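You operate a simulated robot arm through the tools that you are given. There is no shell and no other tool.

The job below is to be done with a simulated robot arm. You get a single attempt, and the scene is never put back.

Task
Put things in order on the top of the packing bench. At the end: the teal can (marked "CHICKPEAS") from the top of the packing bench stands where the white yoghurt pot stood; the jar (marked "PLUM JAM") from the top of the packing bench stands where the teal can stood; the grey sensor from the top of the packing bench is on the beige box (marked "WASHERS"); the white yoghurt pot from the top of the packing bench stands where the grey sensor stood; whatever was shut is shut again. Leave all else as you found it, and nothing knocked over.

It is judged by the outcome, as a careful person would: the job done as asked, and still so three seconds after it is handed in. It fails if anything else is knocked over, pushed out of place, dropped, spilled or broken.

Robot
A 6-joint arm with a two-finger gripper, fixed in place. Base frame: the origin is at the foot of the arm, x ahead of it, y to its left, z up; the work surface is at about z = 0. Lengths are in mm, angles in degrees, forces in N, time in s.
With the tool pointing down near the work surface it reaches from about 240 to 620 mm from the base axis. Its first joint turns from -66.0 to 66.0 degrees. Payload 1.37 kg.
The tool frame sits at the grasp point between the pads (the TCP): z along the fingers, y along the line on which they close. The tips reach 22 mm beyond it. The gripper opens to 92 mm; its body begins 65 mm behind the TCP.
Orientation is that of the tool frame in the base frame, as [roll, pitch, yaw] about the fixed x, y, z axes, in that order (R = Rz(yaw) Ry(pitch) Rx(roll)). With the fingers straight down and closing along the base's y, the tool's x points along the base's -x, its y along +y and its z along -z.

Tools
- The arm moves only by the tool step_arm. Its argument "moves" is a list of rows, each an object of numbers (a shift or turn left out is 0, a gripper value left out holds the last): "x", "y", "z": the shift along the base's x, y, z in cm; "rx", "ry", "rz": the turn, a rotation vector about the base's x, y, z in degrees; "grip": the finger opening in cm, from 0 to 9.2. In form: [{"x": .., "y": .., "z": .., "rx": .., "ry": .., "rz": .., "grip": ..}, ...]. A call has 1 to 20 rows; each row shifts and turns the commanded pose from where the row before left it. Rows are played at 5 a second. More than 50 mm and 8.6 degrees between two rows, or a gripper value outside its range, and nothing of the call is played. Where a pose cannot be reached the arm comes as near as it can. A force on the tool above 40 N (or 10 N above the force at the start of the call, whichever is more), or a blocked arm, ends the call early, and 0.2 s more pass. Each finger travels about 59.9 mm/s and halts on what it meets, pressing with about 26 N; the grip force reading is that of the motor and also rises with nothing between the fingers. The clock runs only during rows and for 0.2 s after the last one: add rows that do not move to give the fingers time. The reply holds the time, the measured pose of the TCP, the force on the tool along the base axes, the opening and the grip force, in the units named above and with some noise, with the torque about the TCP (base axes, N m) and any sound that the robot's microphone picked up.
- Cameras (640 x 400 px; columns grow to the right, rows downward): "scene" is fixed at [25.3, -419.6, 593.4]; the picture's right is [0.86, -0.51, 0.00], its down [-0.25, -0.42, -0.87] and it looks along [0.44, 0.75, -0.49] (base axes); focal length 324 px, centre (320, 200). "wrist" rides on the gripper at [71, 19, -102] in the tool frame; the picture's right is [-0.26, 0.97, 0.00], its down [-0.75, -0.20, -0.63] and it looks along [-0.60, -0.16, 0.78] (tool axes); focal length 280 px, centre (320, 200).
- capture(camera): a new picture of that camera. The clock stands still meanwhile.
- pixel_to_xyz(camera, pixels): for up to 12 pixels [column, row] of the newest picture of that camera ("zoom" is the newest enlarged one), the place [x, y, z] in the base frame of the surface seen there, good to about 2 mm. The clock stands still meanwhile.
- enlarge(camera, box): a new picture of the part [left, top, right, bottom] of that camera's present view, enlarged. The clock stands still meanwhile.
- finish_job(): hands the job in; it is judged then, once.

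Unless the task says otherwise, let go and move clear before handing in.

The tools are called after "Emit:" by a JSON object that holds its "fn" and its "kwargs". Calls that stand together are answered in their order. step_arm: Moves the arm, as the interface text tells. Its arguments: {"type":"object","properties":{"moves":{"type":"array"}},"required":["moves"]} The other tools are called the same way: capture (camera) takes a picture; pixel_to_xyz (camera, pixels) gives the place of the surface under pixels of a picture; enlarge (camera, box) takes an enlarged picture of a part of a camera's view; finish_job () hands the job in.

At the start:

```text
t: 0.0
eef_pos: [369.6, 63.0, 241.8]
tcp_rot: [180.0, -0.1, -179.9]
wrist_force: [0.6, 0.7, -0.4]
ft_torque: [-0.01, 0.0, -0.01]
gripper_width: 92.1
gripper_force: 0.1
```

scene: 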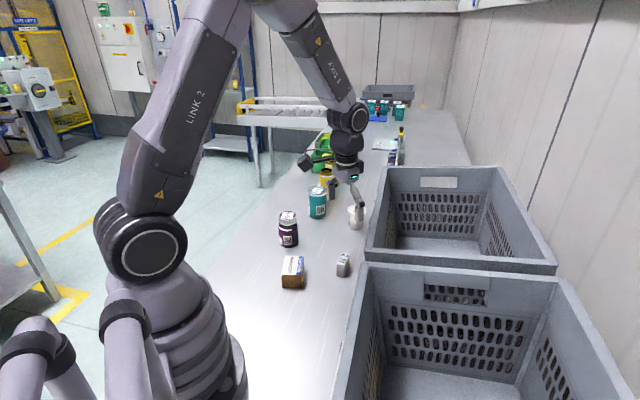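
wrist: 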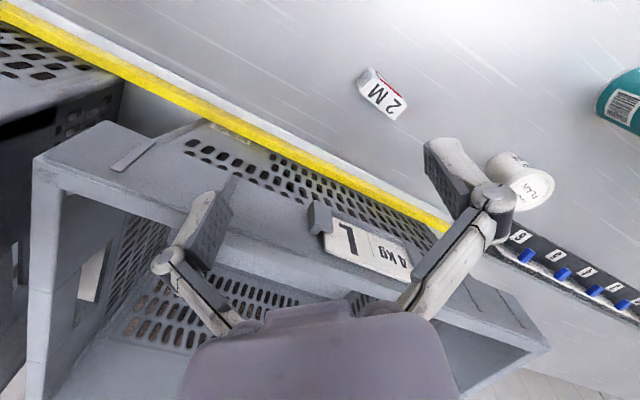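

The scene picture shows the jar near (288,229), the teal can near (317,203), the yoghurt pot near (355,215), a small grey block near (343,264) and a beige/brown box near (293,271). I'll enlarge to identify them before moving.

Emit:
{"fn": "enlarge", "kwargs": {"camera": "scene", "box": [260, 160, 400, 300]}}

Emit:
{"fn": "enlarge", "kwargs": {"camera": "scene", "box": [300, 70, 460, 190]}}

Emit:
{"fn": "enlarge", "kwargs": {"camera": "wrist", "box": [320, 40, 640, 320]}}

```text
2.86 times, centred on (330, 230) of scene
```

zoom: 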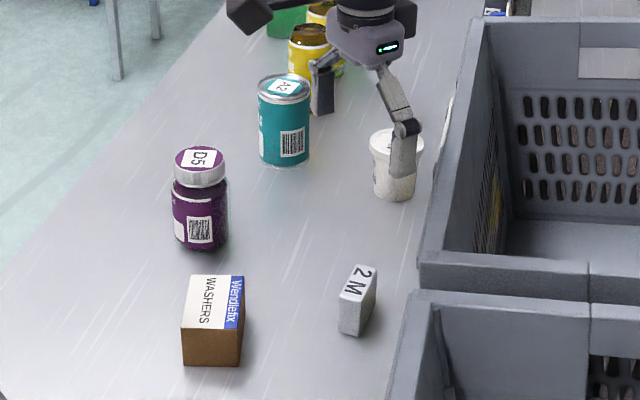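

```text
3.33 times, centred on (380, 130) of scene
```

zoom: 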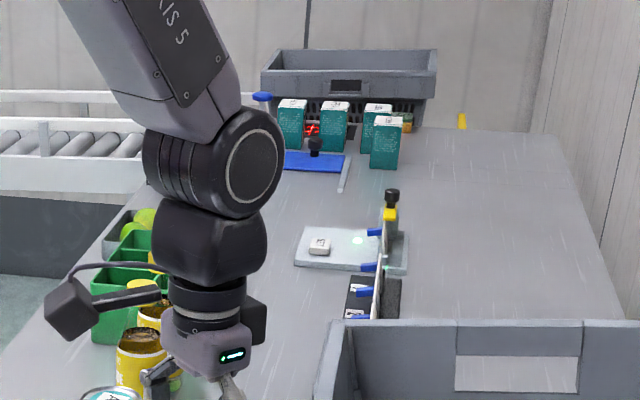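

```text
1.43 times, centred on (480, 180) of wrist
```

zoom: 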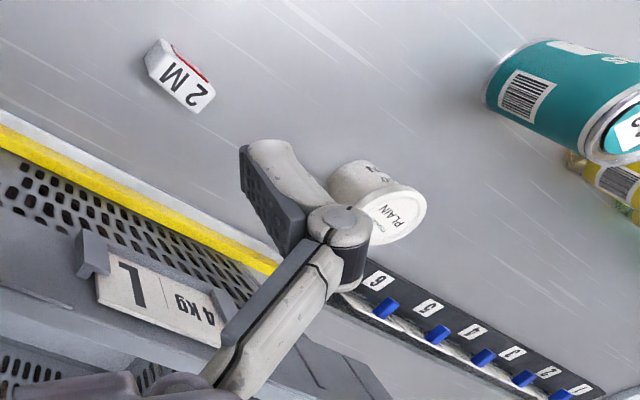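

I see "2 M" on the grey block at zoom (355,285), the WASHERS box at (212,320), the D5 jar, the A2 can and the PLAIN pot. Now I'll measure their places.

Emit:
{"fn": "enlarge", "kwargs": {"camera": "scene", "box": [260, 160, 400, 300]}}

Emit:
{"fn": "pixel_to_xyz", "kwargs": {"camera": "zoom", "pixels": [[200, 158], [200, 225], [284, 85], [284, 150], [390, 185], [397, 140], [190, 278], [243, 278], [236, 330], [183, 328], [362, 285], [355, 320]]}}

Emit:
{"fn": "pixel_to_xyz", "kwargs": {"camera": "wrist", "pixels": [[365, 72], [372, 68], [407, 99], [398, 118], [358, 82], [362, 95], [515, 180], [545, 185], [500, 165], [610, 100], [450, 222], [340, 230]]}}

```text
2.86 times, centred on (330, 230) of scene
```

zoom: 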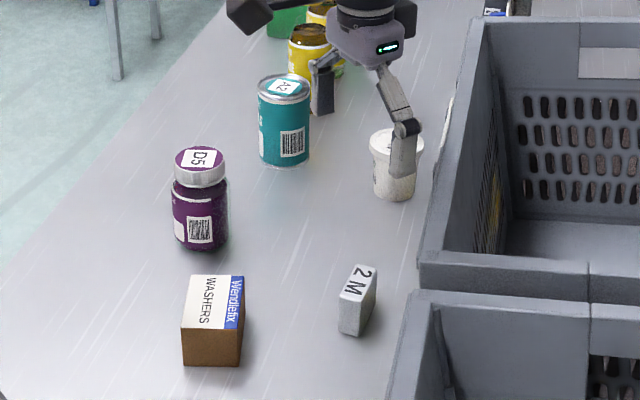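

```text
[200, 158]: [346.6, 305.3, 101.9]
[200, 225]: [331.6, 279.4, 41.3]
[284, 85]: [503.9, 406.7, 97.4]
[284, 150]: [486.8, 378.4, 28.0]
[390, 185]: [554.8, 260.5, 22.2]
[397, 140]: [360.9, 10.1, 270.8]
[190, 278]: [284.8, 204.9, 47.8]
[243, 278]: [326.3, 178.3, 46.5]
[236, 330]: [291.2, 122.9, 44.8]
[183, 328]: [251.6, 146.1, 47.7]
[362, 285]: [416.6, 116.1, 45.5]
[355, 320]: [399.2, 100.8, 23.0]
```

```text
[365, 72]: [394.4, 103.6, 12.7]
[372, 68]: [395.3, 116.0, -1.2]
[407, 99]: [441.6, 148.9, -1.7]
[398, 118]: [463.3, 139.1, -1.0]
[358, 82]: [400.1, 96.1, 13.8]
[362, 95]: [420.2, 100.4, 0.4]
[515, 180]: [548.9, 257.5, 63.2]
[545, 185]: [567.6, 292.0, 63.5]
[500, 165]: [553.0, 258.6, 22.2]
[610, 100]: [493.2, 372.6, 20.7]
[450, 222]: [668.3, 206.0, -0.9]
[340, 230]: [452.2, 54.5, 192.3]
```

The pot sits near (560,280), the can near (495,400) and the jar near (340,298); the can and pot are near the limit of reach. I'll zoom on the far items to be sure which object is the grey sensor.

Emit:
{"fn": "enlarge", "kwargs": {"camera": "scene", "box": [360, 110, 420, 150]}}

Emit:
{"fn": "enlarge", "kwargs": {"camera": "scene", "box": [325, 240, 365, 285]}}

Emit:
{"fn": "enlarge", "kwargs": {"camera": "wrist", "box": [330, 40, 450, 140]}}

Emit:
{"fn": "enlarge", "kwargs": {"camera": "scene", "box": [280, 120, 350, 190]}}

```text
10.00 times, centred on (390, 130) of scene
```

zoom: 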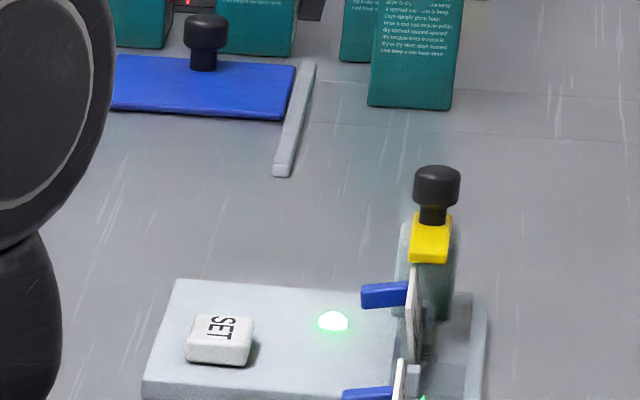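

```text
8.89 times, centred on (345, 262) of scene
```

zoom: 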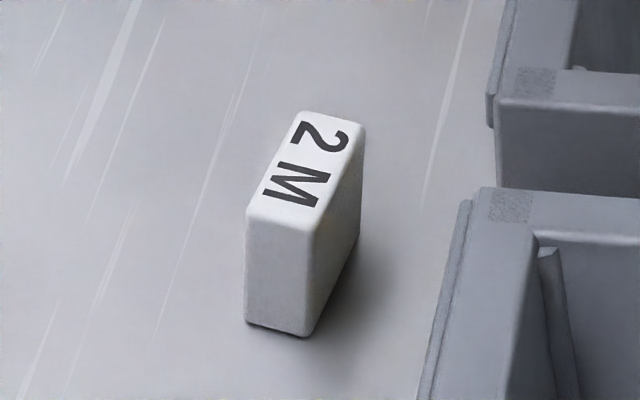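

```text
4.00 times, centred on (390, 90) of wrist
```

zoom: 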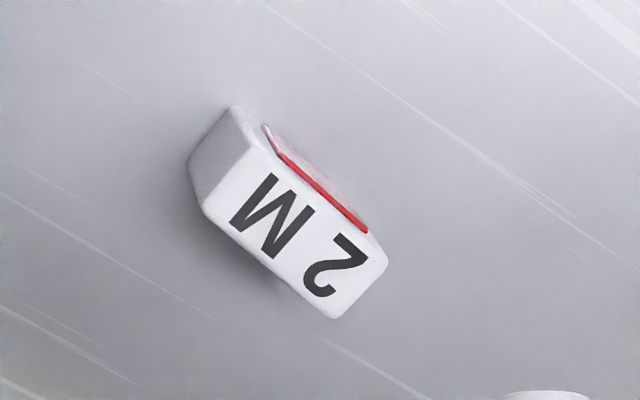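

```text
5.71 times, centred on (315, 155) of scene
```

zoom: 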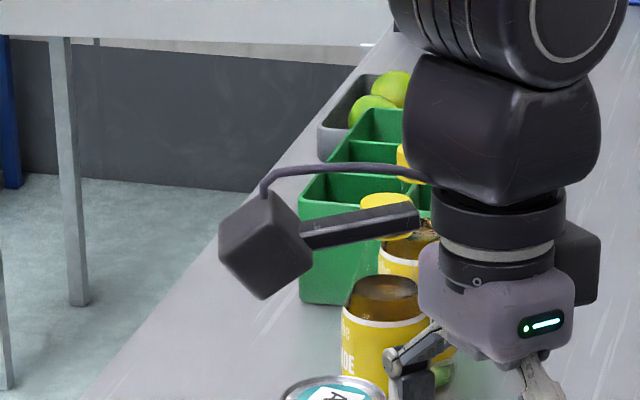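

The "2 M" block (red lens at one side in the wrist zoom, about (320,190)) is the grey sensor; "SET" is part of a fixed machine. I'll raise the arm and move left to look down on the can and pot.

Emit:
{"fn": "step_arm", "kwargs": {"moves": [{"z": 4}, {"z": 4, "y": 2}, {"y": 4}, {"y": 4}, {"y": 4}, {"y": 4}, {"y": 4}, {"x": -2, "y": 2}, {}]}}

Emit:
{"fn": "capture", "kwargs": {"camera": "wrist"}}

Emit:
{"fn": "capture", "kwargs": {"camera": "scene"}}

```text
t: 2.0
eef_pos: [349.8, 301.7, 324.8]
tcp_rot: [179.9, 0.0, -179.9]
wrist_force: [0.0, -0.5, -0.1]
ft_torque: [0.0, -0.02, -0.03]
gripper_width: 92.0
gripper_force: 0.1
```

```text
taken
```

wrist: 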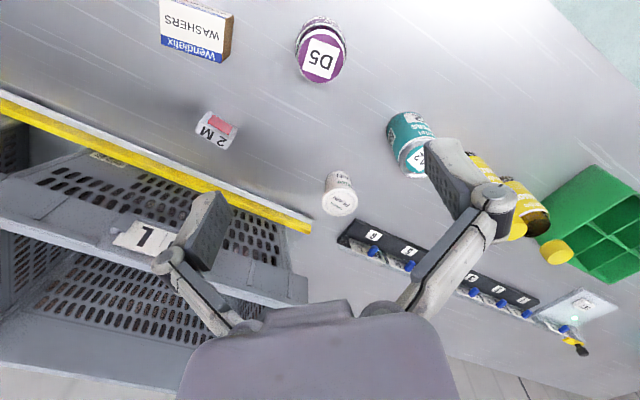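

```text
taken
```

scene: 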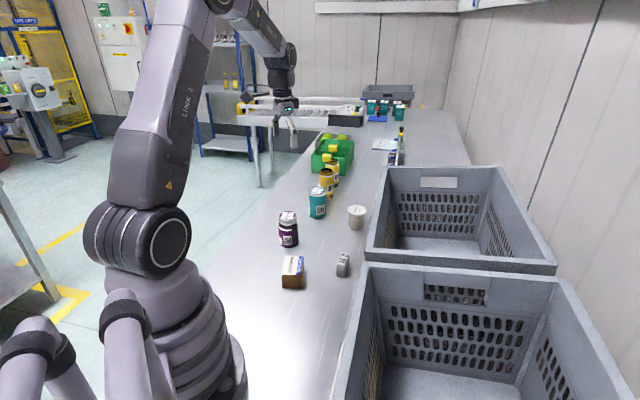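

All the objects are now visible: jar (320,50), sensor (216,130), pot (341,193), can (410,145), with yellow cans at (510,200) beyond. I'll enlarge and measure.

Emit:
{"fn": "enlarge", "kwargs": {"camera": "wrist", "box": [280, 90, 560, 265]}}

Emit:
{"fn": "pixel_to_xyz", "kwargs": {"camera": "zoom", "pixels": [[110, 245], [170, 240], [140, 285], [140, 205], [145, 262], [250, 80], [310, 160], [345, 110], [280, 120], [290, 185], [530, 265], [440, 150]]}}

Emit:
{"fn": "enlarge", "kwargs": {"camera": "scene", "box": [290, 150, 390, 240]}}

```text
2.29 times, centred on (420, 178) of wrist
```

zoom: 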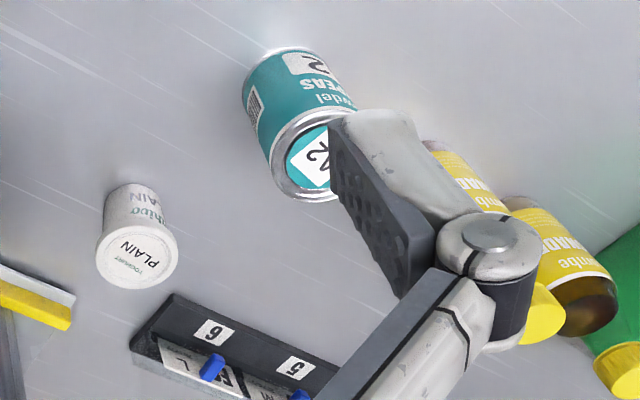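

```text
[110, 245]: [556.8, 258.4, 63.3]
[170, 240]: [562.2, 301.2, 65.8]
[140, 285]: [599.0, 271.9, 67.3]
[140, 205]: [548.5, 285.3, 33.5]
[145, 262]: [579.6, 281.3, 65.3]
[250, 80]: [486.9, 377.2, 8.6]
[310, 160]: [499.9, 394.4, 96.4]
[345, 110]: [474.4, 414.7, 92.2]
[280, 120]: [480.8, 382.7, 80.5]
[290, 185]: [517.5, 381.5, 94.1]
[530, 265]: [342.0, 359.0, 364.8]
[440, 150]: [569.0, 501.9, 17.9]
```

```text
4.44 times, centred on (340, 195) of scene
```

zoom: 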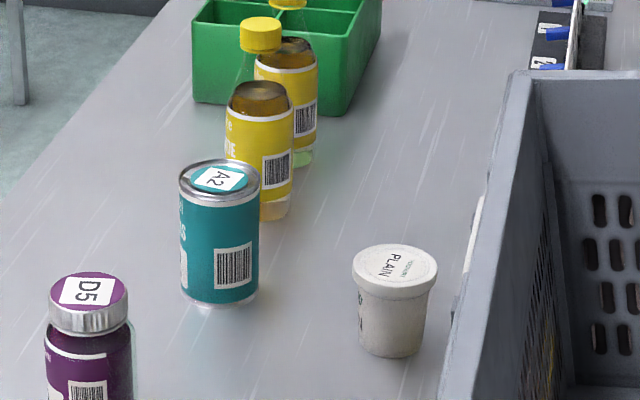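

The can is around (498,398) and the pot around (574,279). I'll measure the rims more precisely to fit the centres, and the yellow bottles beyond the can.

Emit:
{"fn": "pixel_to_xyz", "kwargs": {"camera": "zoom", "pixels": [[184, 182], [256, 182], [220, 163], [220, 201], [357, 266], [433, 266], [395, 248], [395, 284], [395, 266], [260, 95], [275, 213], [290, 190]]}}

Emit:
{"fn": "pixel_to_xyz", "kwargs": {"camera": "scene", "pixels": [[371, 240], [366, 262], [378, 210], [361, 290], [376, 206], [385, 170], [280, 215], [296, 215]]}}

Emit:
{"fn": "enlarge", "kwargs": {"camera": "scene", "box": [270, 200, 370, 295]}}

```text
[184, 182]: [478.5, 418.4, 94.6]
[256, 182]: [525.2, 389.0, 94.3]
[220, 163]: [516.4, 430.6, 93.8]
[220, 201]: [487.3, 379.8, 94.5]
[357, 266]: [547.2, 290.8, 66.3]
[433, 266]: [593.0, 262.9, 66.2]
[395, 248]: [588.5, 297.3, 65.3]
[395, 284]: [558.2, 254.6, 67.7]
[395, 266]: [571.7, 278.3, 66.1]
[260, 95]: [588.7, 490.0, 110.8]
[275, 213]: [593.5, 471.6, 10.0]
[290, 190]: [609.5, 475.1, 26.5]
```

```text
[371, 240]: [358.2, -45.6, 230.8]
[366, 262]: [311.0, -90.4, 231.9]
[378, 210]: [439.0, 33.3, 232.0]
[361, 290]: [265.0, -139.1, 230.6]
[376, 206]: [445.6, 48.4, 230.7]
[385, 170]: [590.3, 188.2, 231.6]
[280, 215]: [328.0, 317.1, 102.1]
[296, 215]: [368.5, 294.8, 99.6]
```

```text
4.21 times, centred on (320, 248) of scene
```

zoom: 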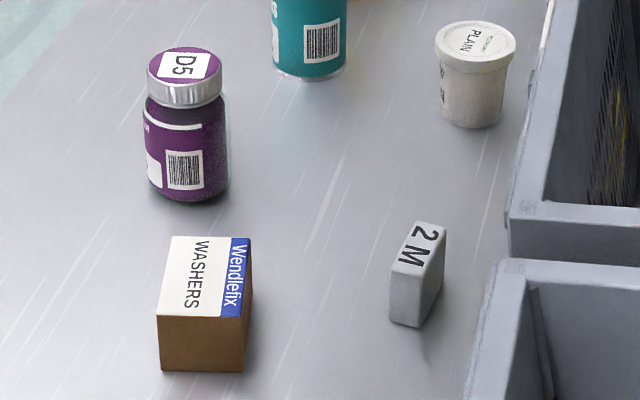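

The crate rim is at z≈231 along the line x−y≈404, so I need to keep my gripper parallel to it near the pot. Next I'll measure the sensor and WASHERS box corners in the newest zoom.

Emit:
{"fn": "pixel_to_xyz", "kwargs": {"camera": "zoom", "pixels": [[416, 225], [442, 229], [396, 264], [421, 269], [419, 247], [393, 320], [418, 324], [440, 285], [172, 240], [248, 240], [238, 314], [161, 313]]}}

Emit:
{"fn": "enlarge", "kwargs": {"camera": "wrist", "box": [140, 0, 360, 160]}}

Emit:
{"fn": "pixel_to_xyz", "kwargs": {"camera": "wrist", "pixels": [[162, 26], [219, 60], [229, 15], [165, 3], [202, 135], [228, 145], [214, 115], [236, 127], [306, 54], [340, 54], [322, 70], [322, 38]]}}

```text
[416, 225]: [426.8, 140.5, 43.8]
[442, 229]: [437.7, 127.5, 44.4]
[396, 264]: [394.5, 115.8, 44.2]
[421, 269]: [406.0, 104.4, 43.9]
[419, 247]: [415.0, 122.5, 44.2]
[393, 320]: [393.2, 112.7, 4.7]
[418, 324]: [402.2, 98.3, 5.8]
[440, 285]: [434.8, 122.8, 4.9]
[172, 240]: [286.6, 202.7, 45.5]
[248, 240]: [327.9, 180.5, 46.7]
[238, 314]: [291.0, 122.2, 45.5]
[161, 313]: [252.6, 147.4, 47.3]
```

```text
2.50 times, centred on (250, 80) of wrist
```

zoom: 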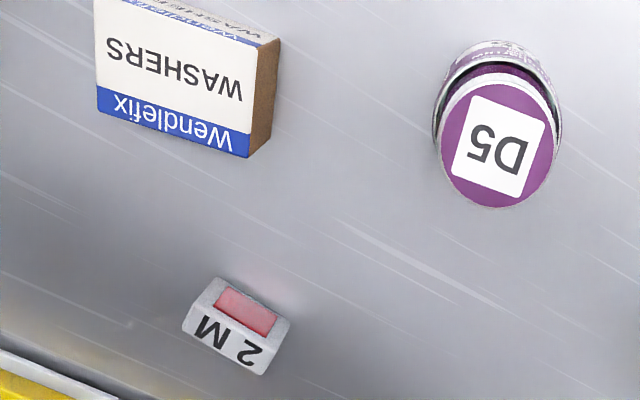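

```text
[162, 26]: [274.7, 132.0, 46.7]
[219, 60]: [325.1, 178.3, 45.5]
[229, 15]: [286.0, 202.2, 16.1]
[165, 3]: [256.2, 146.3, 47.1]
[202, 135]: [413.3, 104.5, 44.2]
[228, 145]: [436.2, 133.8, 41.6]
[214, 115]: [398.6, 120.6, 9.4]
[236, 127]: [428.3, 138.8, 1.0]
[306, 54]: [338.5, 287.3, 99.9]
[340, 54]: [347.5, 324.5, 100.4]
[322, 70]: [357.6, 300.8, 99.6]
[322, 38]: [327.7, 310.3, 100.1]
```

The sensor is about 19×42×44 mm, centred near (416,122) with its long side at about 37°. The WASHERS box top is at z≈46.5, centred near (289.5,163). I'll move over the sensor, turn 36.8° and narrow the fingers.

Emit:
{"fn": "step_arm", "kwargs": {"moves": [{"x": 1.33, "y": -3.6, "rz": 7.36}, {"x": 1.33, "y": -3.6, "rz": 7.36}, {"x": 1.33, "y": -3.6, "rz": 7.36}, {"x": 1.33, "y": -3.6, "rz": 7.36}, {"x": 1.32, "y": -3.57, "rz": 7.36, "grip": 5.5}, {"z": -4}, {"z": -4}, {"z": -4}, {"z": -4}, {}, {}]}}

Emit:
{"fn": "capture", "kwargs": {"camera": "wrist"}}

Emit:
{"fn": "capture", "kwargs": {"camera": "scene"}}

```text
t: 4.4
eef_pos: [415.3, 122.7, 161.6]
tcp_rot: [-180.0, -0.1, -143.2]
wrist_force: [0.4, 0.4, -0.4]
ft_torque: [-0.03, 0.02, 0.01]
gripper_width: 55.0
gripper_force: 0.1
```

```text
taken
```

wrist: 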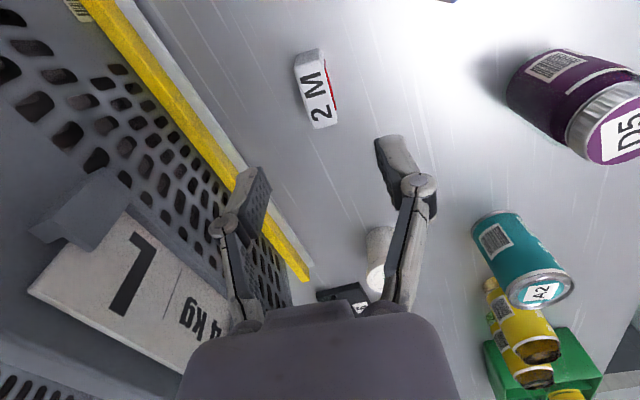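

```text
taken
```

scene: 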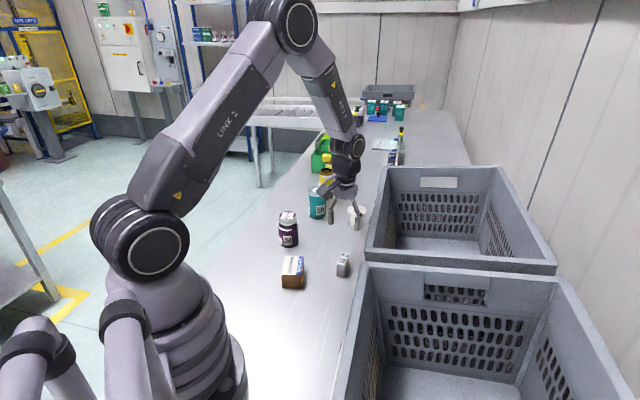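

The view shows the sensor at (318,88) between the finger directions and the crate with its sign on the left. I'll check the clearances to the crate and the sensor's outline before descending.

Emit:
{"fn": "pixel_to_xyz", "kwargs": {"camera": "wrist", "pixels": [[60, 230], [110, 190], [140, 215], [200, 140], [230, 165], [160, 150], [298, 60], [318, 55], [312, 124], [336, 116], [240, 205], [410, 185]]}}

Emit:
{"fn": "enlarge", "kwargs": {"camera": "wrist", "box": [180, 30, 460, 205]}}

Emit:
{"fn": "enlarge", "kwargs": {"camera": "scene", "box": [300, 120, 440, 280]}}

```text
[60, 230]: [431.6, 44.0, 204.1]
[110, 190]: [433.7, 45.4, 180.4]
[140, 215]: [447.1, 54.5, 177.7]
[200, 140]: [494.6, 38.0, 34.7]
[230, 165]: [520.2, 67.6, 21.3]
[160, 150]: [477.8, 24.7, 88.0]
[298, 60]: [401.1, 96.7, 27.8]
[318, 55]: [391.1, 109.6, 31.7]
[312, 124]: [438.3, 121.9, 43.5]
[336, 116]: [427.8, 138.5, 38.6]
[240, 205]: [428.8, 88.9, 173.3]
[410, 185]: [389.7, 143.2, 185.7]
```

```text
2.29 times, centred on (320, 118) of wrist
```

zoom: 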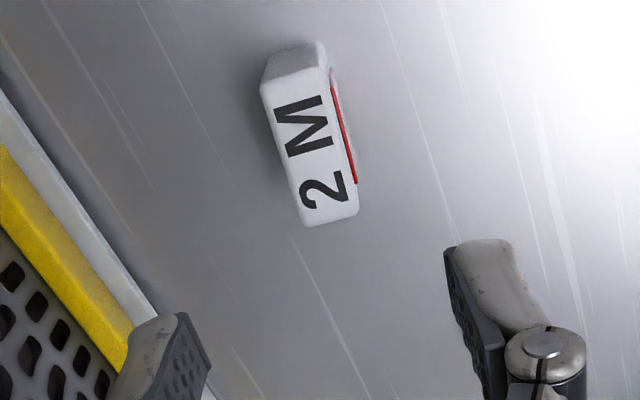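

```text
2.50 times, centred on (370, 200) of scene
```

zoom: 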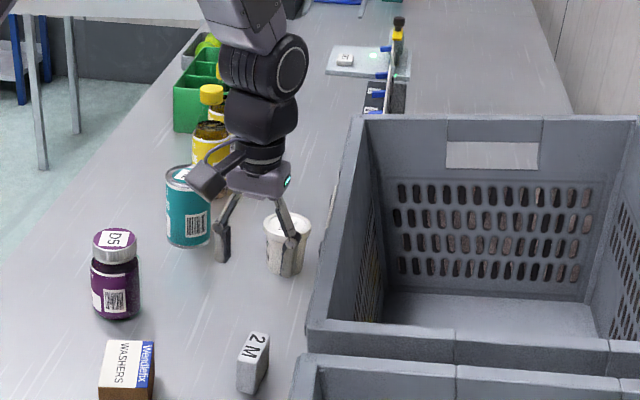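

The crate's nearest part (sign at z≈204) is about 66 mm from my axis and the fingers extend only about 35 mm, so there is room. I'll measure the sensor's top corners in a close wrist zoom.

Emit:
{"fn": "enlarge", "kwargs": {"camera": "wrist", "box": [270, 35, 370, 140]}}

Emit:
{"fn": "capture", "kwargs": {"camera": "wrist"}}

```text
3.81 times, centred on (320, 88) of wrist
```

zoom: 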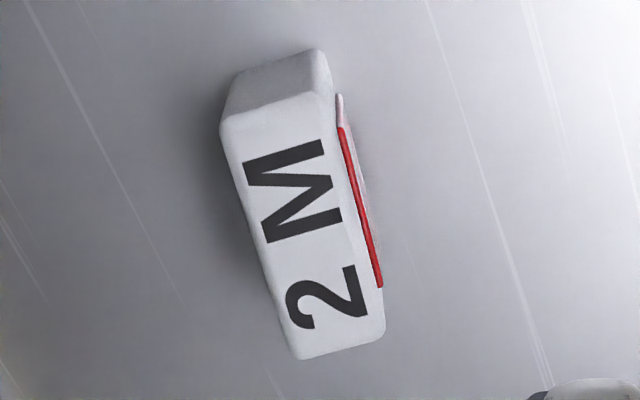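

```text
taken
```

wrist: 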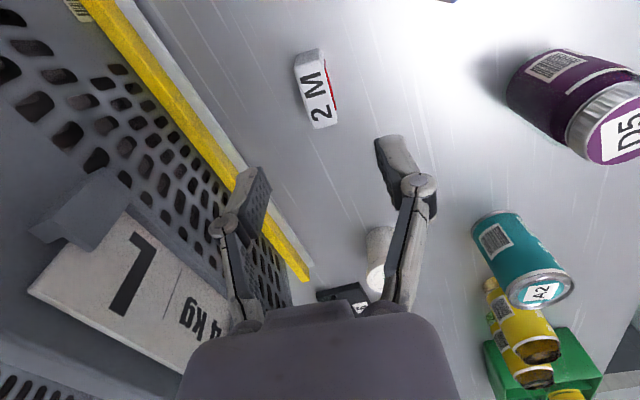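

Emit:
{"fn": "pixel_to_xyz", "kwargs": {"camera": "zoom", "pixels": [[228, 125], [325, 98], [380, 330], [300, 350], [305, 225], [262, 235], [348, 210], [278, 108], [340, 343], [375, 270], [345, 110]]}}

```text
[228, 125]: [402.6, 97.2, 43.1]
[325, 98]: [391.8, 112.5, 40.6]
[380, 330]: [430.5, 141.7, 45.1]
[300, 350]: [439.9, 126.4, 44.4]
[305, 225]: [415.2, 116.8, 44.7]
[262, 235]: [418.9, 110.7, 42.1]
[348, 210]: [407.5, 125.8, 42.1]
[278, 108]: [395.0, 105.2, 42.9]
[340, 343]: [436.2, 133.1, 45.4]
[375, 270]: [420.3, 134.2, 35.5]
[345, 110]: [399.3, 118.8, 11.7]
```

The two cameras agree on a centre near (416,121) with the long side at about 37°. I'll descend to z=30 with the fingers astride the sensor.

Emit:
{"fn": "step_arm", "kwargs": {"moves": [{"x": 0.02, "y": -0.25, "z": -3}, {"z": -4}, {"z": -3}, {"z": -2}, {"z": -1.2}, {}]}}

Emit:
{"fn": "capture", "kwargs": {"camera": "wrist"}}

Emit:
{"fn": "enlarge", "kwargs": {"camera": "scene", "box": [300, 170, 420, 290]}}

```text
t: 5.8
eef_pos: [417.2, 119.1, 30.6]
tcp_rot: [-179.9, 0.0, -143.2]
wrist_force: [0.8, 0.5, 0.2]
ft_torque: [-0.02, 0.03, -0.02]
gripper_width: 54.9
gripper_force: 0.2
```

```text
taken
```

wrist: 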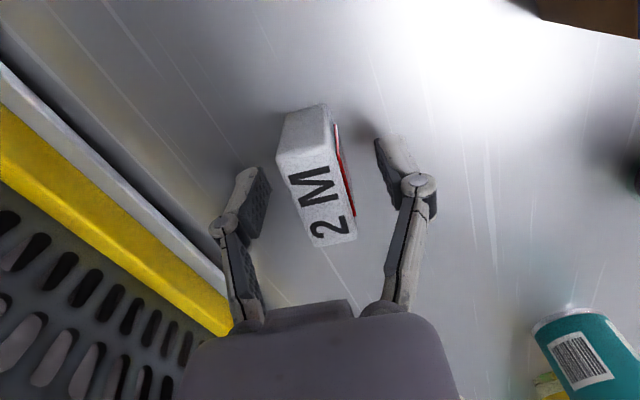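

```text
3.33 times, centred on (360, 230) of scene
```

zoom: 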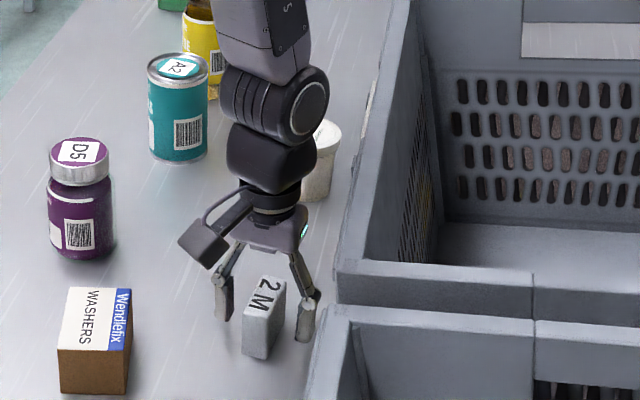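

The sensor at (316,190) sits squarely between the pads. I'll close on it and check the grip.

Emit:
{"fn": "step_arm", "kwargs": {"moves": [{"grip": 3.0}, {"grip": 1.0}, {}, {}, {}]}}

Emit:
{"fn": "capture", "kwargs": {"camera": "wrist"}}

```text
t: 7.0
eef_pos: [417.2, 120.4, 29.5]
tcp_rot: [180.0, 0.0, -143.3]
wrist_force: [0.5, -0.3, 0.3]
ft_torque: [-0.05, -0.04, 0.0]
gripper_width: 21.3
gripper_force: 26.0
```

```text
taken
```

wrist: 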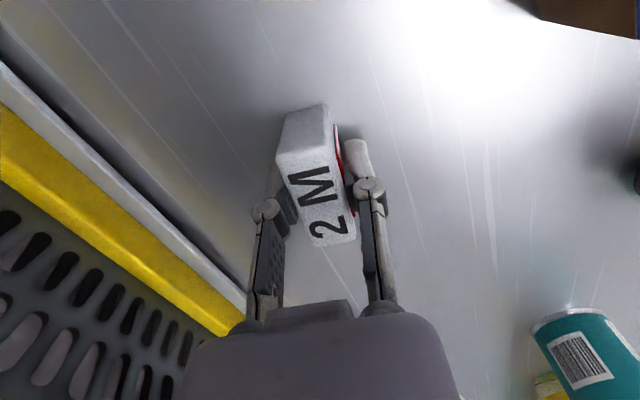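

Grip is firm at 21.3 mm and 26 N, and the sensor did not shift. I'll lift and carry it over the WASHERS box, turning 21° to line up with the box.

Emit:
{"fn": "step_arm", "kwargs": {"moves": [{"z": 2}, {"z": 4}, {"z": 4}, {"z": 2}, {"x": -3.17, "y": 1.06, "rz": 5.25}, {"x": -3.17, "y": 1.06, "rz": 5.25}, {"x": -3.17, "y": 1.06, "rz": 5.25}, {"x": -3.16, "y": 1.06, "rz": 5.25}, {}, {}]}}

Emit:
{"fn": "capture", "kwargs": {"camera": "wrist"}}

Emit:
{"fn": "enlarge", "kwargs": {"camera": "scene", "box": [240, 180, 380, 300]}}

```text
t: 9.2
eef_pos: [288.8, 161.2, 151.1]
tcp_rot: [180.0, 0.0, -122.1]
wrist_force: [0.1, 0.5, -1.2]
ft_torque: [-0.02, 0.02, -0.03]
gripper_width: 21.1
gripper_force: 25.7
```

```text
taken
```

wrist: 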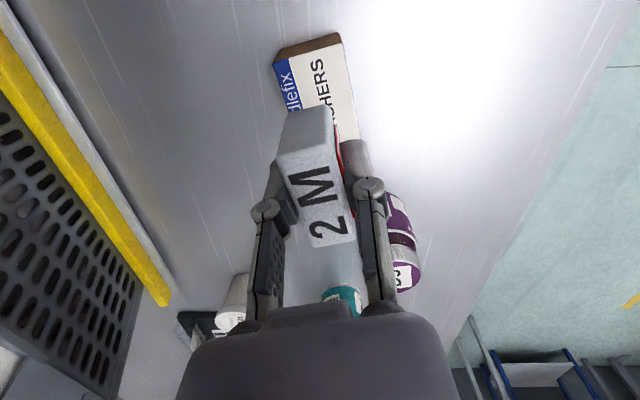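

```text
3.33 times, centred on (310, 240) of scene
```

zoom: 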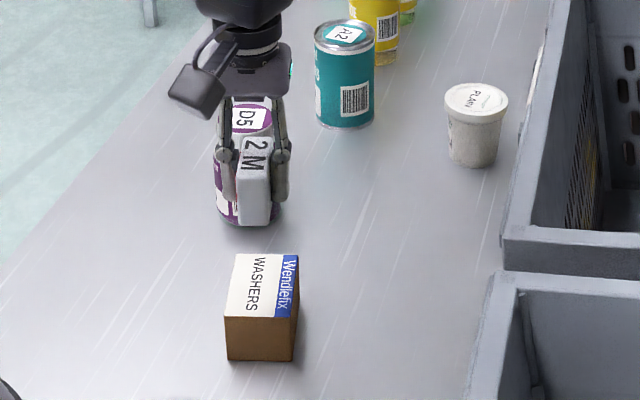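

The sensor is held level over the box, at about (289,162). I'll lower it to just above the box top (z≈46.5).

Emit:
{"fn": "step_arm", "kwargs": {"moves": [{"z": -3}, {"z": -2.5}, {"z": -1}, {"z": -0.5}, {"z": -0.2}, {}]}}

Emit:
{"fn": "enlarge", "kwargs": {"camera": "scene", "box": [260, 220, 340, 300]}}

Emit:
{"fn": "capture", "kwargs": {"camera": "wrist"}}

```text
t: 10.6
eef_pos: [289.3, 161.1, 76.8]
tcp_rot: [180.0, -0.1, -122.2]
wrist_force: [-0.6, 0.0, -0.6]
ft_torque: [-0.01, 0.0, -0.02]
gripper_width: 21.3
gripper_force: 26.0
```

```text
5.00 times, centred on (300, 260) of scene
```

zoom: 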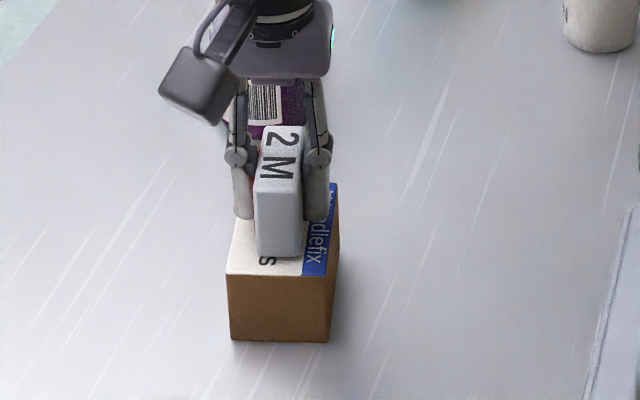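

```text
taken
```

wrist: 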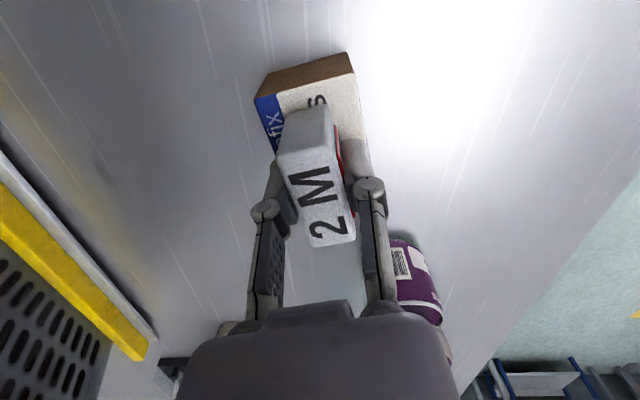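

The sensor hovers just over the box, well centred (zoom (278,240) versus box top). I'll ease down in 1 mm steps watching the force.

Emit:
{"fn": "step_arm", "kwargs": {"moves": [{"z": -0.1}, {"z": -0.1}, {}]}}

Emit:
{"fn": "step_arm", "kwargs": {"moves": [{"z": -0.1}, {}]}}

```text
t: 11.4
eef_pos: [289.7, 161.4, 75.5]
tcp_rot: [-180.0, 0.0, -122.2]
wrist_force: [0.4, -0.3, 0.7]
ft_torque: [-0.03, -0.01, -0.02]
gripper_width: 21.1
gripper_force: 25.8
```

```text
t: 12.0
eef_pos: [290.4, 162.0, 76.0]
tcp_rot: [-180.0, 0.1, -122.3]
wrist_force: [-2.7, -5.8, 25.7]
ft_torque: [-0.15, 0.1, -0.01]
gripper_width: 21.2
gripper_force: 25.3
```

Contact at 25.7 N, so the sensor is on the box. I'll ease back 0.7 mm to relieve the push, then open gently.

Emit:
{"fn": "step_arm", "kwargs": {"moves": [{"z": 0.06}, {}]}}

```text
t: 12.6
eef_pos: [290.2, 161.9, 76.0]
tcp_rot: [-179.9, 0.1, -122.2]
wrist_force: [0.3, -6.1, 19.7]
ft_torque: [-0.16, -0.02, -0.05]
gripper_width: 21.2
gripper_force: 26.0
```

Emit:
{"fn": "step_arm", "kwargs": {"moves": [{"z": 0.06}, {}]}}

```text
t: 13.2
eef_pos: [289.2, 161.7, 75.6]
tcp_rot: [180.0, -0.1, -122.3]
wrist_force: [1.4, 0.6, 2.3]
ft_torque: [0.05, -0.08, -0.03]
gripper_width: 21.2
gripper_force: 26.0
```

The push is down to 2 N, so I'll open the fingers and then rise clear.

Emit:
{"fn": "step_arm", "kwargs": {"moves": [{"grip": 2.6}, {"grip": 3.4}, {"grip": 4.4}, {"grip": 5.0}, {}]}}

Emit:
{"fn": "enlarge", "kwargs": {"camera": "scene", "box": [260, 220, 340, 300]}}

Emit:
{"fn": "capture", "kwargs": {"camera": "wrist"}}

```text
t: 14.4
eef_pos: [289.5, 163.3, 76.4]
tcp_rot: [-180.0, 0.0, -122.2]
wrist_force: [0.4, -0.4, -1.0]
ft_torque: [-0.01, 0.0, -0.01]
gripper_width: 50.0
gripper_force: 0.0
```

```text
5.00 times, centred on (300, 260) of scene
```

zoom: 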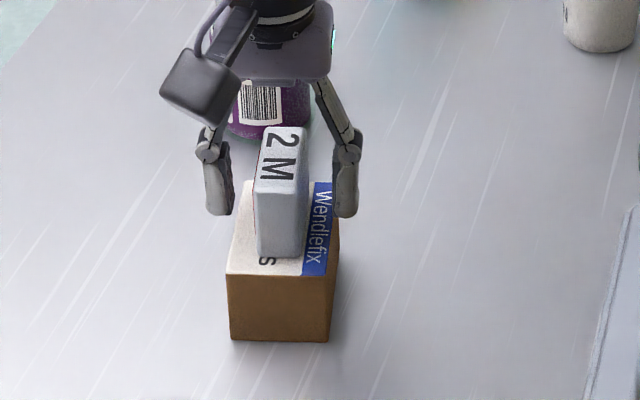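

```text
taken
```

wrist: 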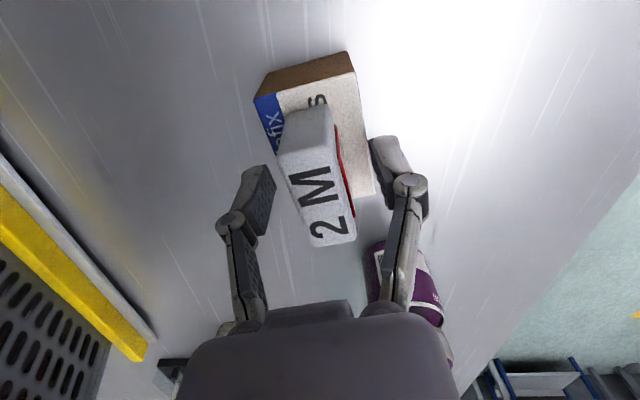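

The sensor stands free on the box. I'll rise, then travel toward the pot with the fingers turned to close tangentially, and check the arm's reach up high.

Emit:
{"fn": "step_arm", "kwargs": {"moves": [{"z": 2}, {"z": 4}, {"z": 4}, {"z": 3, "grip": 7.5}, {"x": 3.5, "y": 1.4, "rz": -4}, {"x": 3.5, "y": 1.4, "rz": -4}, {"x": 3.5, "y": 1.4, "rz": -4}, {"x": 3.5, "y": 1.4, "rz": -4}, {"x": 3.5, "y": 1.4, "rz": -4}, {"x": 3.5, "y": 1.4, "rz": -4}, {"x": 3.5, "y": 1.4, "rz": -4}, {"rz": -4}, {}]}}

Emit:
{"fn": "capture", "kwargs": {"camera": "wrist"}}

Emit:
{"fn": "capture", "kwargs": {"camera": "scene"}}

```text
t: 17.2
eef_pos: [535.8, 260.3, 206.5]
tcp_rot: [-180.0, 0.0, -154.3]
wrist_force: [-0.5, 0.3, 1.0]
ft_torque: [0.03, 0.01, 0.03]
gripper_width: 75.0
gripper_force: 0.0
```

```text
taken
```

wrist: 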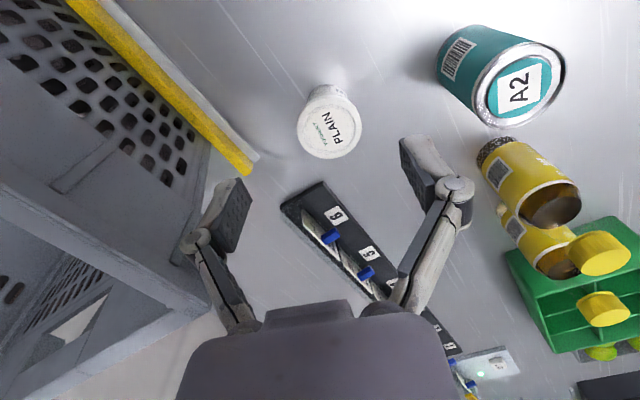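

```text
taken
```

scene: 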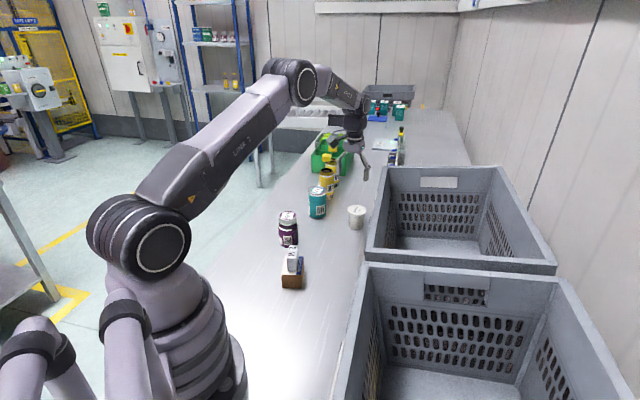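

It reaches 596 mm from the axis up here with no trouble. I'll measure the pot rim, rail and can from this view.

Emit:
{"fn": "enlarge", "kwargs": {"camera": "wrist", "box": [240, 60, 420, 260]}}

Emit:
{"fn": "pixel_to_xyz", "kwargs": {"camera": "wrist", "pixels": [[300, 127], [360, 127], [330, 100], [330, 155], [330, 128], [281, 202], [322, 182], [332, 238], [492, 112], [563, 65], [505, 75], [548, 110]]}}

```text
2.00 times, centred on (330, 160) of wrist
```

zoom: 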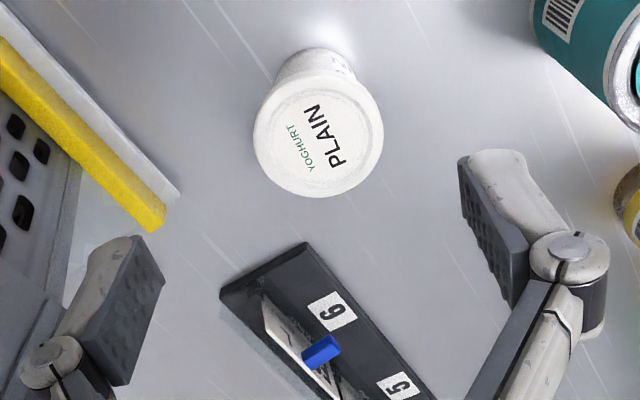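

```text
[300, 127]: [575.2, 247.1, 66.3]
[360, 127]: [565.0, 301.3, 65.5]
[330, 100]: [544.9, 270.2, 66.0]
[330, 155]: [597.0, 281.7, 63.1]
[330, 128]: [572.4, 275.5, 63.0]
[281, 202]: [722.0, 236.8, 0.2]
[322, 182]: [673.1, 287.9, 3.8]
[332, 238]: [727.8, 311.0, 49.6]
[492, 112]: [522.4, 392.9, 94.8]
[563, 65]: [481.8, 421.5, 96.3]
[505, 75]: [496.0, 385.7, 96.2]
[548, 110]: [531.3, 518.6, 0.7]
```

The pot's centre comes out near (571.5,276), rim radius about 28 mm, and the rail is over 100 mm beyond. I'll move over the pot and check that the arm really gets there.

Emit:
{"fn": "step_arm", "kwargs": {"moves": [{"x": 1.85, "y": 0.74}, {"x": 1.85, "y": 0.74}, {"z": -2}, {"z": -2}, {"z": -2}, {}, {}]}}

Emit:
{"fn": "capture", "kwargs": {"camera": "wrist"}}

Emit:
{"fn": "enlarge", "kwargs": {"camera": "scene", "box": [290, 90, 430, 240]}}

```text
t: 18.8
eef_pos: [573.2, 275.4, 146.4]
tcp_rot: [-180.0, -0.1, -154.1]
wrist_force: [0.5, 0.5, -0.5]
ft_torque: [0.03, 0.01, 0.0]
gripper_width: 75.2
gripper_force: 0.1
```

```text
taken
```

wrist: 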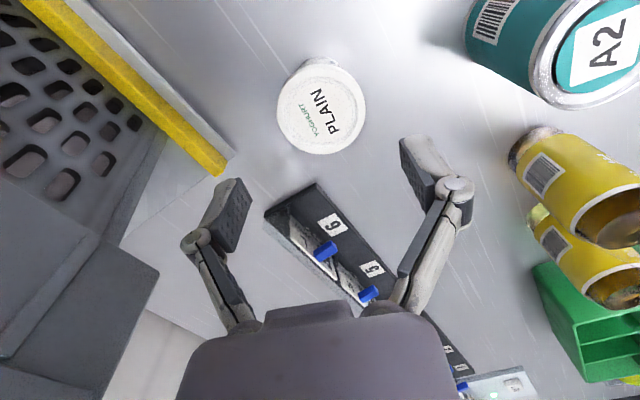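

```text
2.67 times, centred on (360, 165) of scene
```

zoom: 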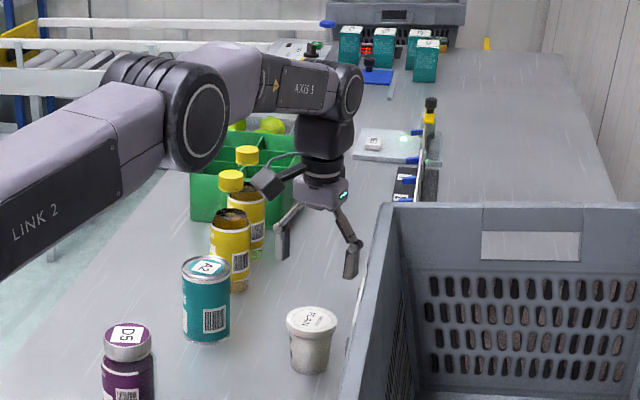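

The arm reaches (573,275) at z=146 without strain. I'll re-measure the pot lid from this closer view before going down.

Emit:
{"fn": "enlarge", "kwargs": {"camera": "wrist", "box": [260, 40, 390, 170]}}

Emit:
{"fn": "capture", "kwargs": {"camera": "wrist"}}

```text
3.08 times, centred on (325, 105) of wrist
```

zoom: 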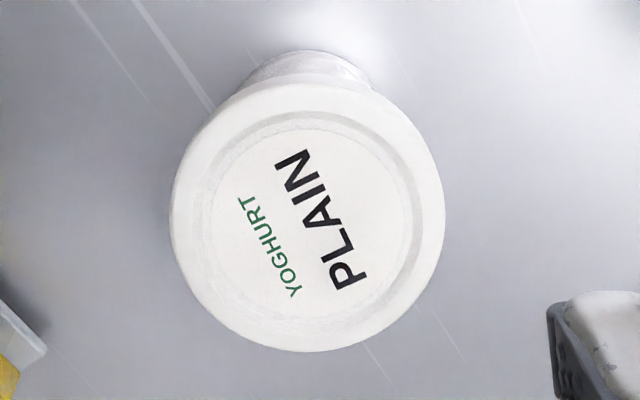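

```text
taken
```

wrist: 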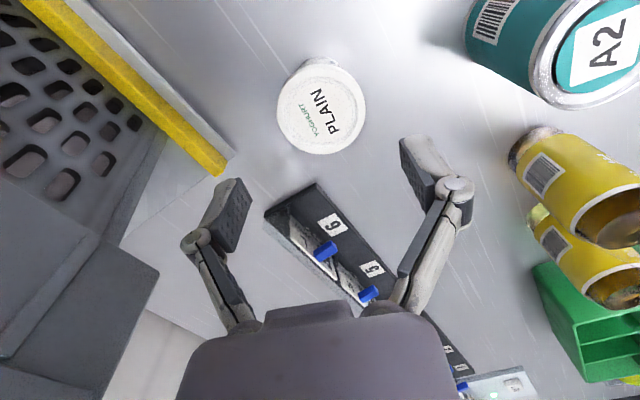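

Emit:
{"fn": "pixel_to_xyz", "kwargs": {"camera": "zoom", "pixels": [[175, 212], [440, 212], [308, 90], [308, 345], [215, 120], [400, 120], [215, 300], [400, 300], [308, 215], [308, 60]]}}

```text
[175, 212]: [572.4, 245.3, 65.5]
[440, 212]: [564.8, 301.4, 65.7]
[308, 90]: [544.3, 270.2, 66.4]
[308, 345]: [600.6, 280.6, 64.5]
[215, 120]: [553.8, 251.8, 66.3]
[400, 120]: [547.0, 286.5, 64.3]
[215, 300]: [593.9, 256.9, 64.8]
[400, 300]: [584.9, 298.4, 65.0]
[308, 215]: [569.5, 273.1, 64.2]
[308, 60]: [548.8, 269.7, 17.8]
```

The lid centre averages to about (570.8,275.2), diameter about 57 mm. I'll open to 82 mm and go down to z=55 around the lid.

Emit:
{"fn": "step_arm", "kwargs": {"moves": [{"x": -0.07, "y": -0.08, "grip": 8.2}, {"z": -2.5}, {"z": -2}, {"z": -2}, {"z": -1.5}, {"z": -1.1}, {}]}}

Emit:
{"fn": "capture", "kwargs": {"camera": "wrist"}}

Emit:
{"fn": "enlarge", "kwargs": {"camera": "scene", "box": [280, 110, 420, 250]}}

```text
t: 20.4
eef_pos: [570.9, 273.3, 56.3]
tcp_rot: [179.9, 0.0, -154.3]
wrist_force: [0.2, 0.0, -0.8]
ft_torque: [-0.03, -0.02, -0.02]
gripper_width: 81.7
gripper_force: 0.0
```

```text
taken
```

wrist: 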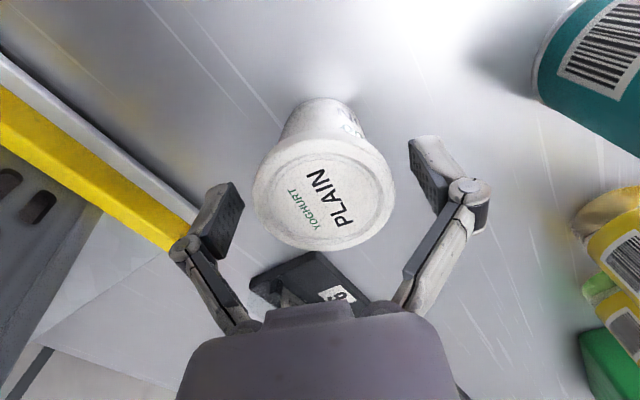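

```text
2.86 times, centred on (350, 180) of scene
```

zoom: 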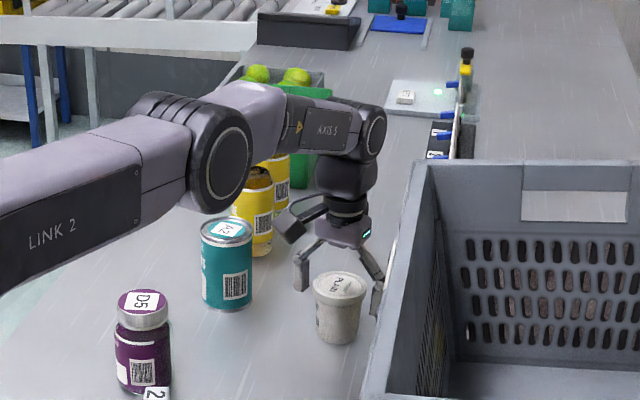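

The pot is centred between the pads (lid at about (324,195)). I'll close gently on it.

Emit:
{"fn": "step_arm", "kwargs": {"moves": [{"grip": 7.2}, {"grip": 6.4}, {"grip": 5.8}, {"grip": 5.3}, {}, {}]}}

Emit:
{"fn": "capture", "kwargs": {"camera": "wrist"}}

```text
t: 21.8
eef_pos: [571.7, 275.1, 54.3]
tcp_rot: [179.9, 0.0, -154.2]
wrist_force: [-1.4, 1.4, 2.2]
ft_torque: [0.01, 0.02, 0.0]
gripper_width: 59.5
gripper_force: 26.5
```

```text
taken
```

wrist: 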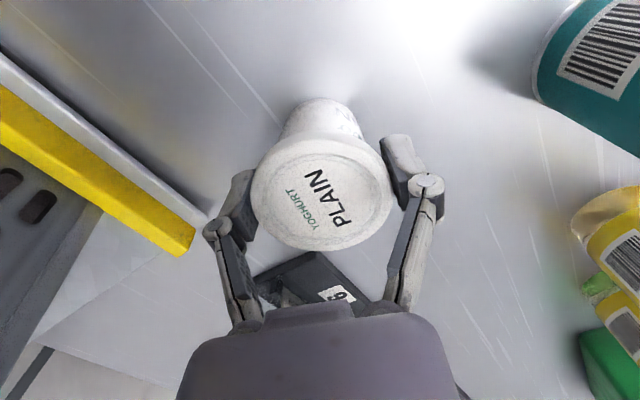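

Gripped at 59.5 mm with 26 N, centred. I'll lift the pot and carry it along the crate to the sensor's old place at (416.3,120.8).

Emit:
{"fn": "step_arm", "kwargs": {"moves": [{"z": 1}, {"z": 3}, {"z": 4}, {"z": 4}, {"x": -2.575, "y": -2.57, "rz": 1.83}, {"x": -2.575, "y": -2.57, "rz": 1.83}, {"x": -2.575, "y": -2.57, "rz": 1.83}, {"x": -2.575, "y": -2.58, "rz": 1.83}, {"x": -2.575, "y": -2.57, "rz": 1.84}, {"x": -2.575, "y": -2.58, "rz": 1.84}, {}, {}]}}

Emit:
{"fn": "capture", "kwargs": {"camera": "wrist"}}

Emit:
{"fn": "capture", "kwargs": {"camera": "scene"}}

```text
t: 24.4
eef_pos: [419.4, 120.2, 173.6]
tcp_rot: [-179.9, 0.0, -143.3]
wrist_force: [0.0, -0.6, -1.8]
ft_torque: [-0.01, 0.0, 0.02]
gripper_width: 59.4
gripper_force: 26.0
```

```text
taken
```

wrist: 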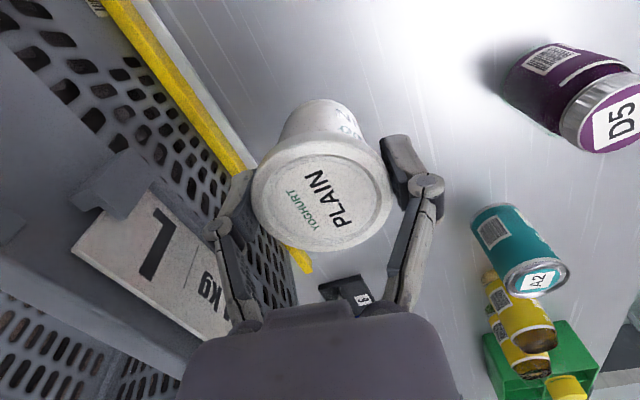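

```text
taken
```

scene: 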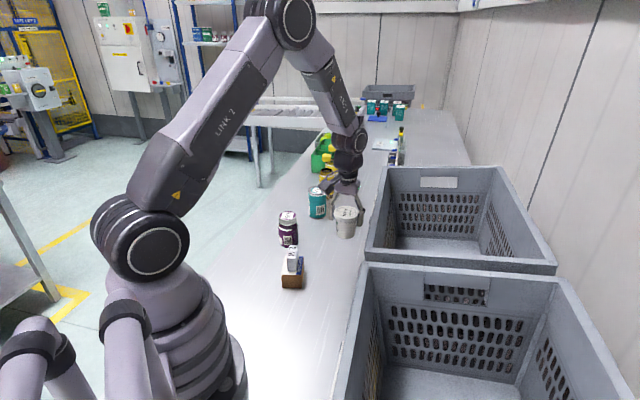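

The pot is held upright at about (418,120). I'll lower it toward the bench, stopping a few mm above.

Emit:
{"fn": "step_arm", "kwargs": {"moves": [{"z": -3}, {"z": -3}, {"z": -3}, {"z": -1.7}, {"z": -0.8}, {}, {}]}}

Emit:
{"fn": "enlarge", "kwargs": {"camera": "scene", "box": [290, 190, 410, 290]}}

Emit:
{"fn": "capture", "kwargs": {"camera": "wrist"}}

```text
t: 26.0
eef_pos: [417.6, 118.7, 59.1]
tcp_rot: [-180.0, 0.0, -143.2]
wrist_force: [-1.1, 0.2, -1.9]
ft_torque: [0.01, -0.01, -0.01]
gripper_width: 59.7
gripper_force: 26.1
```

```text
4.00 times, centred on (350, 240) of scene
```

zoom: 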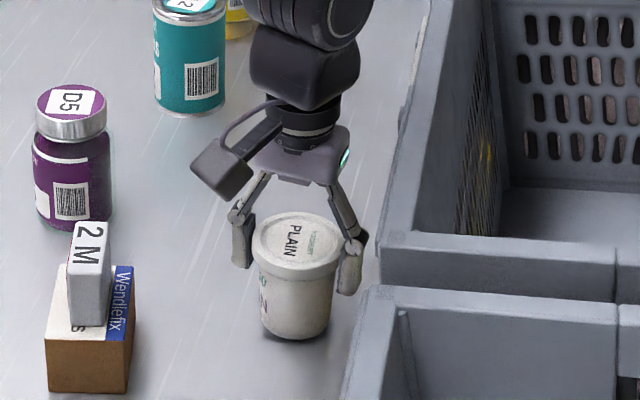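

```text
taken
```

wrist: 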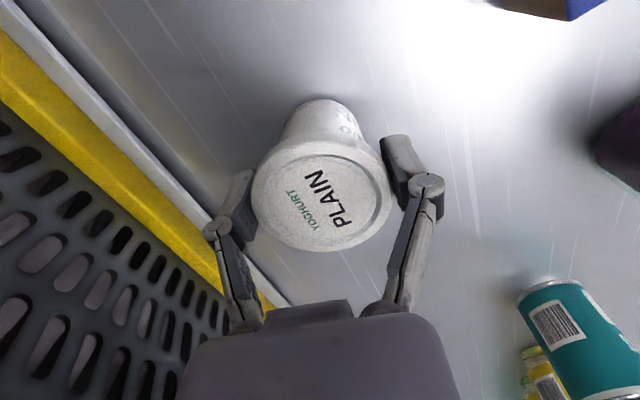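

The pot bottom is a few mm above the bench. I'll verify the lid's actual centre by camera before setting down.

Emit:
{"fn": "pixel_to_xyz", "kwargs": {"camera": "zoom", "pixels": [[257, 241], [337, 243], [297, 216], [297, 266], [297, 241], [275, 222], [318, 263]]}}

Emit:
{"fn": "pixel_to_xyz", "kwargs": {"camera": "wrist", "pixels": [[258, 193], [386, 193], [322, 148], [322, 244], [322, 195]]}}

```text
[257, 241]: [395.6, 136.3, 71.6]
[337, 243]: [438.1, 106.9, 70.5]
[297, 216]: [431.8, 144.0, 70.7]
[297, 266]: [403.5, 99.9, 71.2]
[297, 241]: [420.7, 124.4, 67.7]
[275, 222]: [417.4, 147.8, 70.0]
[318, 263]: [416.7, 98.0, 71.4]
```

```text
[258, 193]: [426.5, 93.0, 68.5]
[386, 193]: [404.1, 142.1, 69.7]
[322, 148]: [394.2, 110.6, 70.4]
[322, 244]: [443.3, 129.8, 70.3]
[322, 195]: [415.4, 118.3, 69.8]
```

The pot's centre (417,120.6) matches the sensor's old centre within a millimetre. I'll lower the last few mm, watching the force.

Emit:
{"fn": "step_arm", "kwargs": {"moves": [{"z": -0.25}, {"z": -0.15}, {}]}}

Emit:
{"fn": "step_arm", "kwargs": {"moves": [{"z": -0.08}, {}]}}

```text
t: 26.8
eef_pos: [417.6, 119.0, 56.2]
tcp_rot: [179.9, 0.0, -143.1]
wrist_force: [0.0, -0.3, -1.0]
ft_torque: [0.01, 0.01, -0.03]
gripper_width: 59.6
gripper_force: 25.9
```

```text
t: 27.4
eef_pos: [418.1, 118.8, 55.3]
tcp_rot: [-180.0, 0.0, -143.3]
wrist_force: [0.3, 0.3, -2.5]
ft_torque: [-0.01, 0.0, 0.02]
gripper_width: 59.8
gripper_force: 25.3
```

Emit:
{"fn": "step_arm", "kwargs": {"moves": [{"z": -0.06}, {}]}}

```text
t: 28.0
eef_pos: [417.0, 119.3, 55.2]
tcp_rot: [180.0, 0.1, -143.2]
wrist_force: [-4.1, 1.2, 11.3]
ft_torque: [0.07, 0.1, 0.0]
gripper_width: 59.6
gripper_force: 26.1
```

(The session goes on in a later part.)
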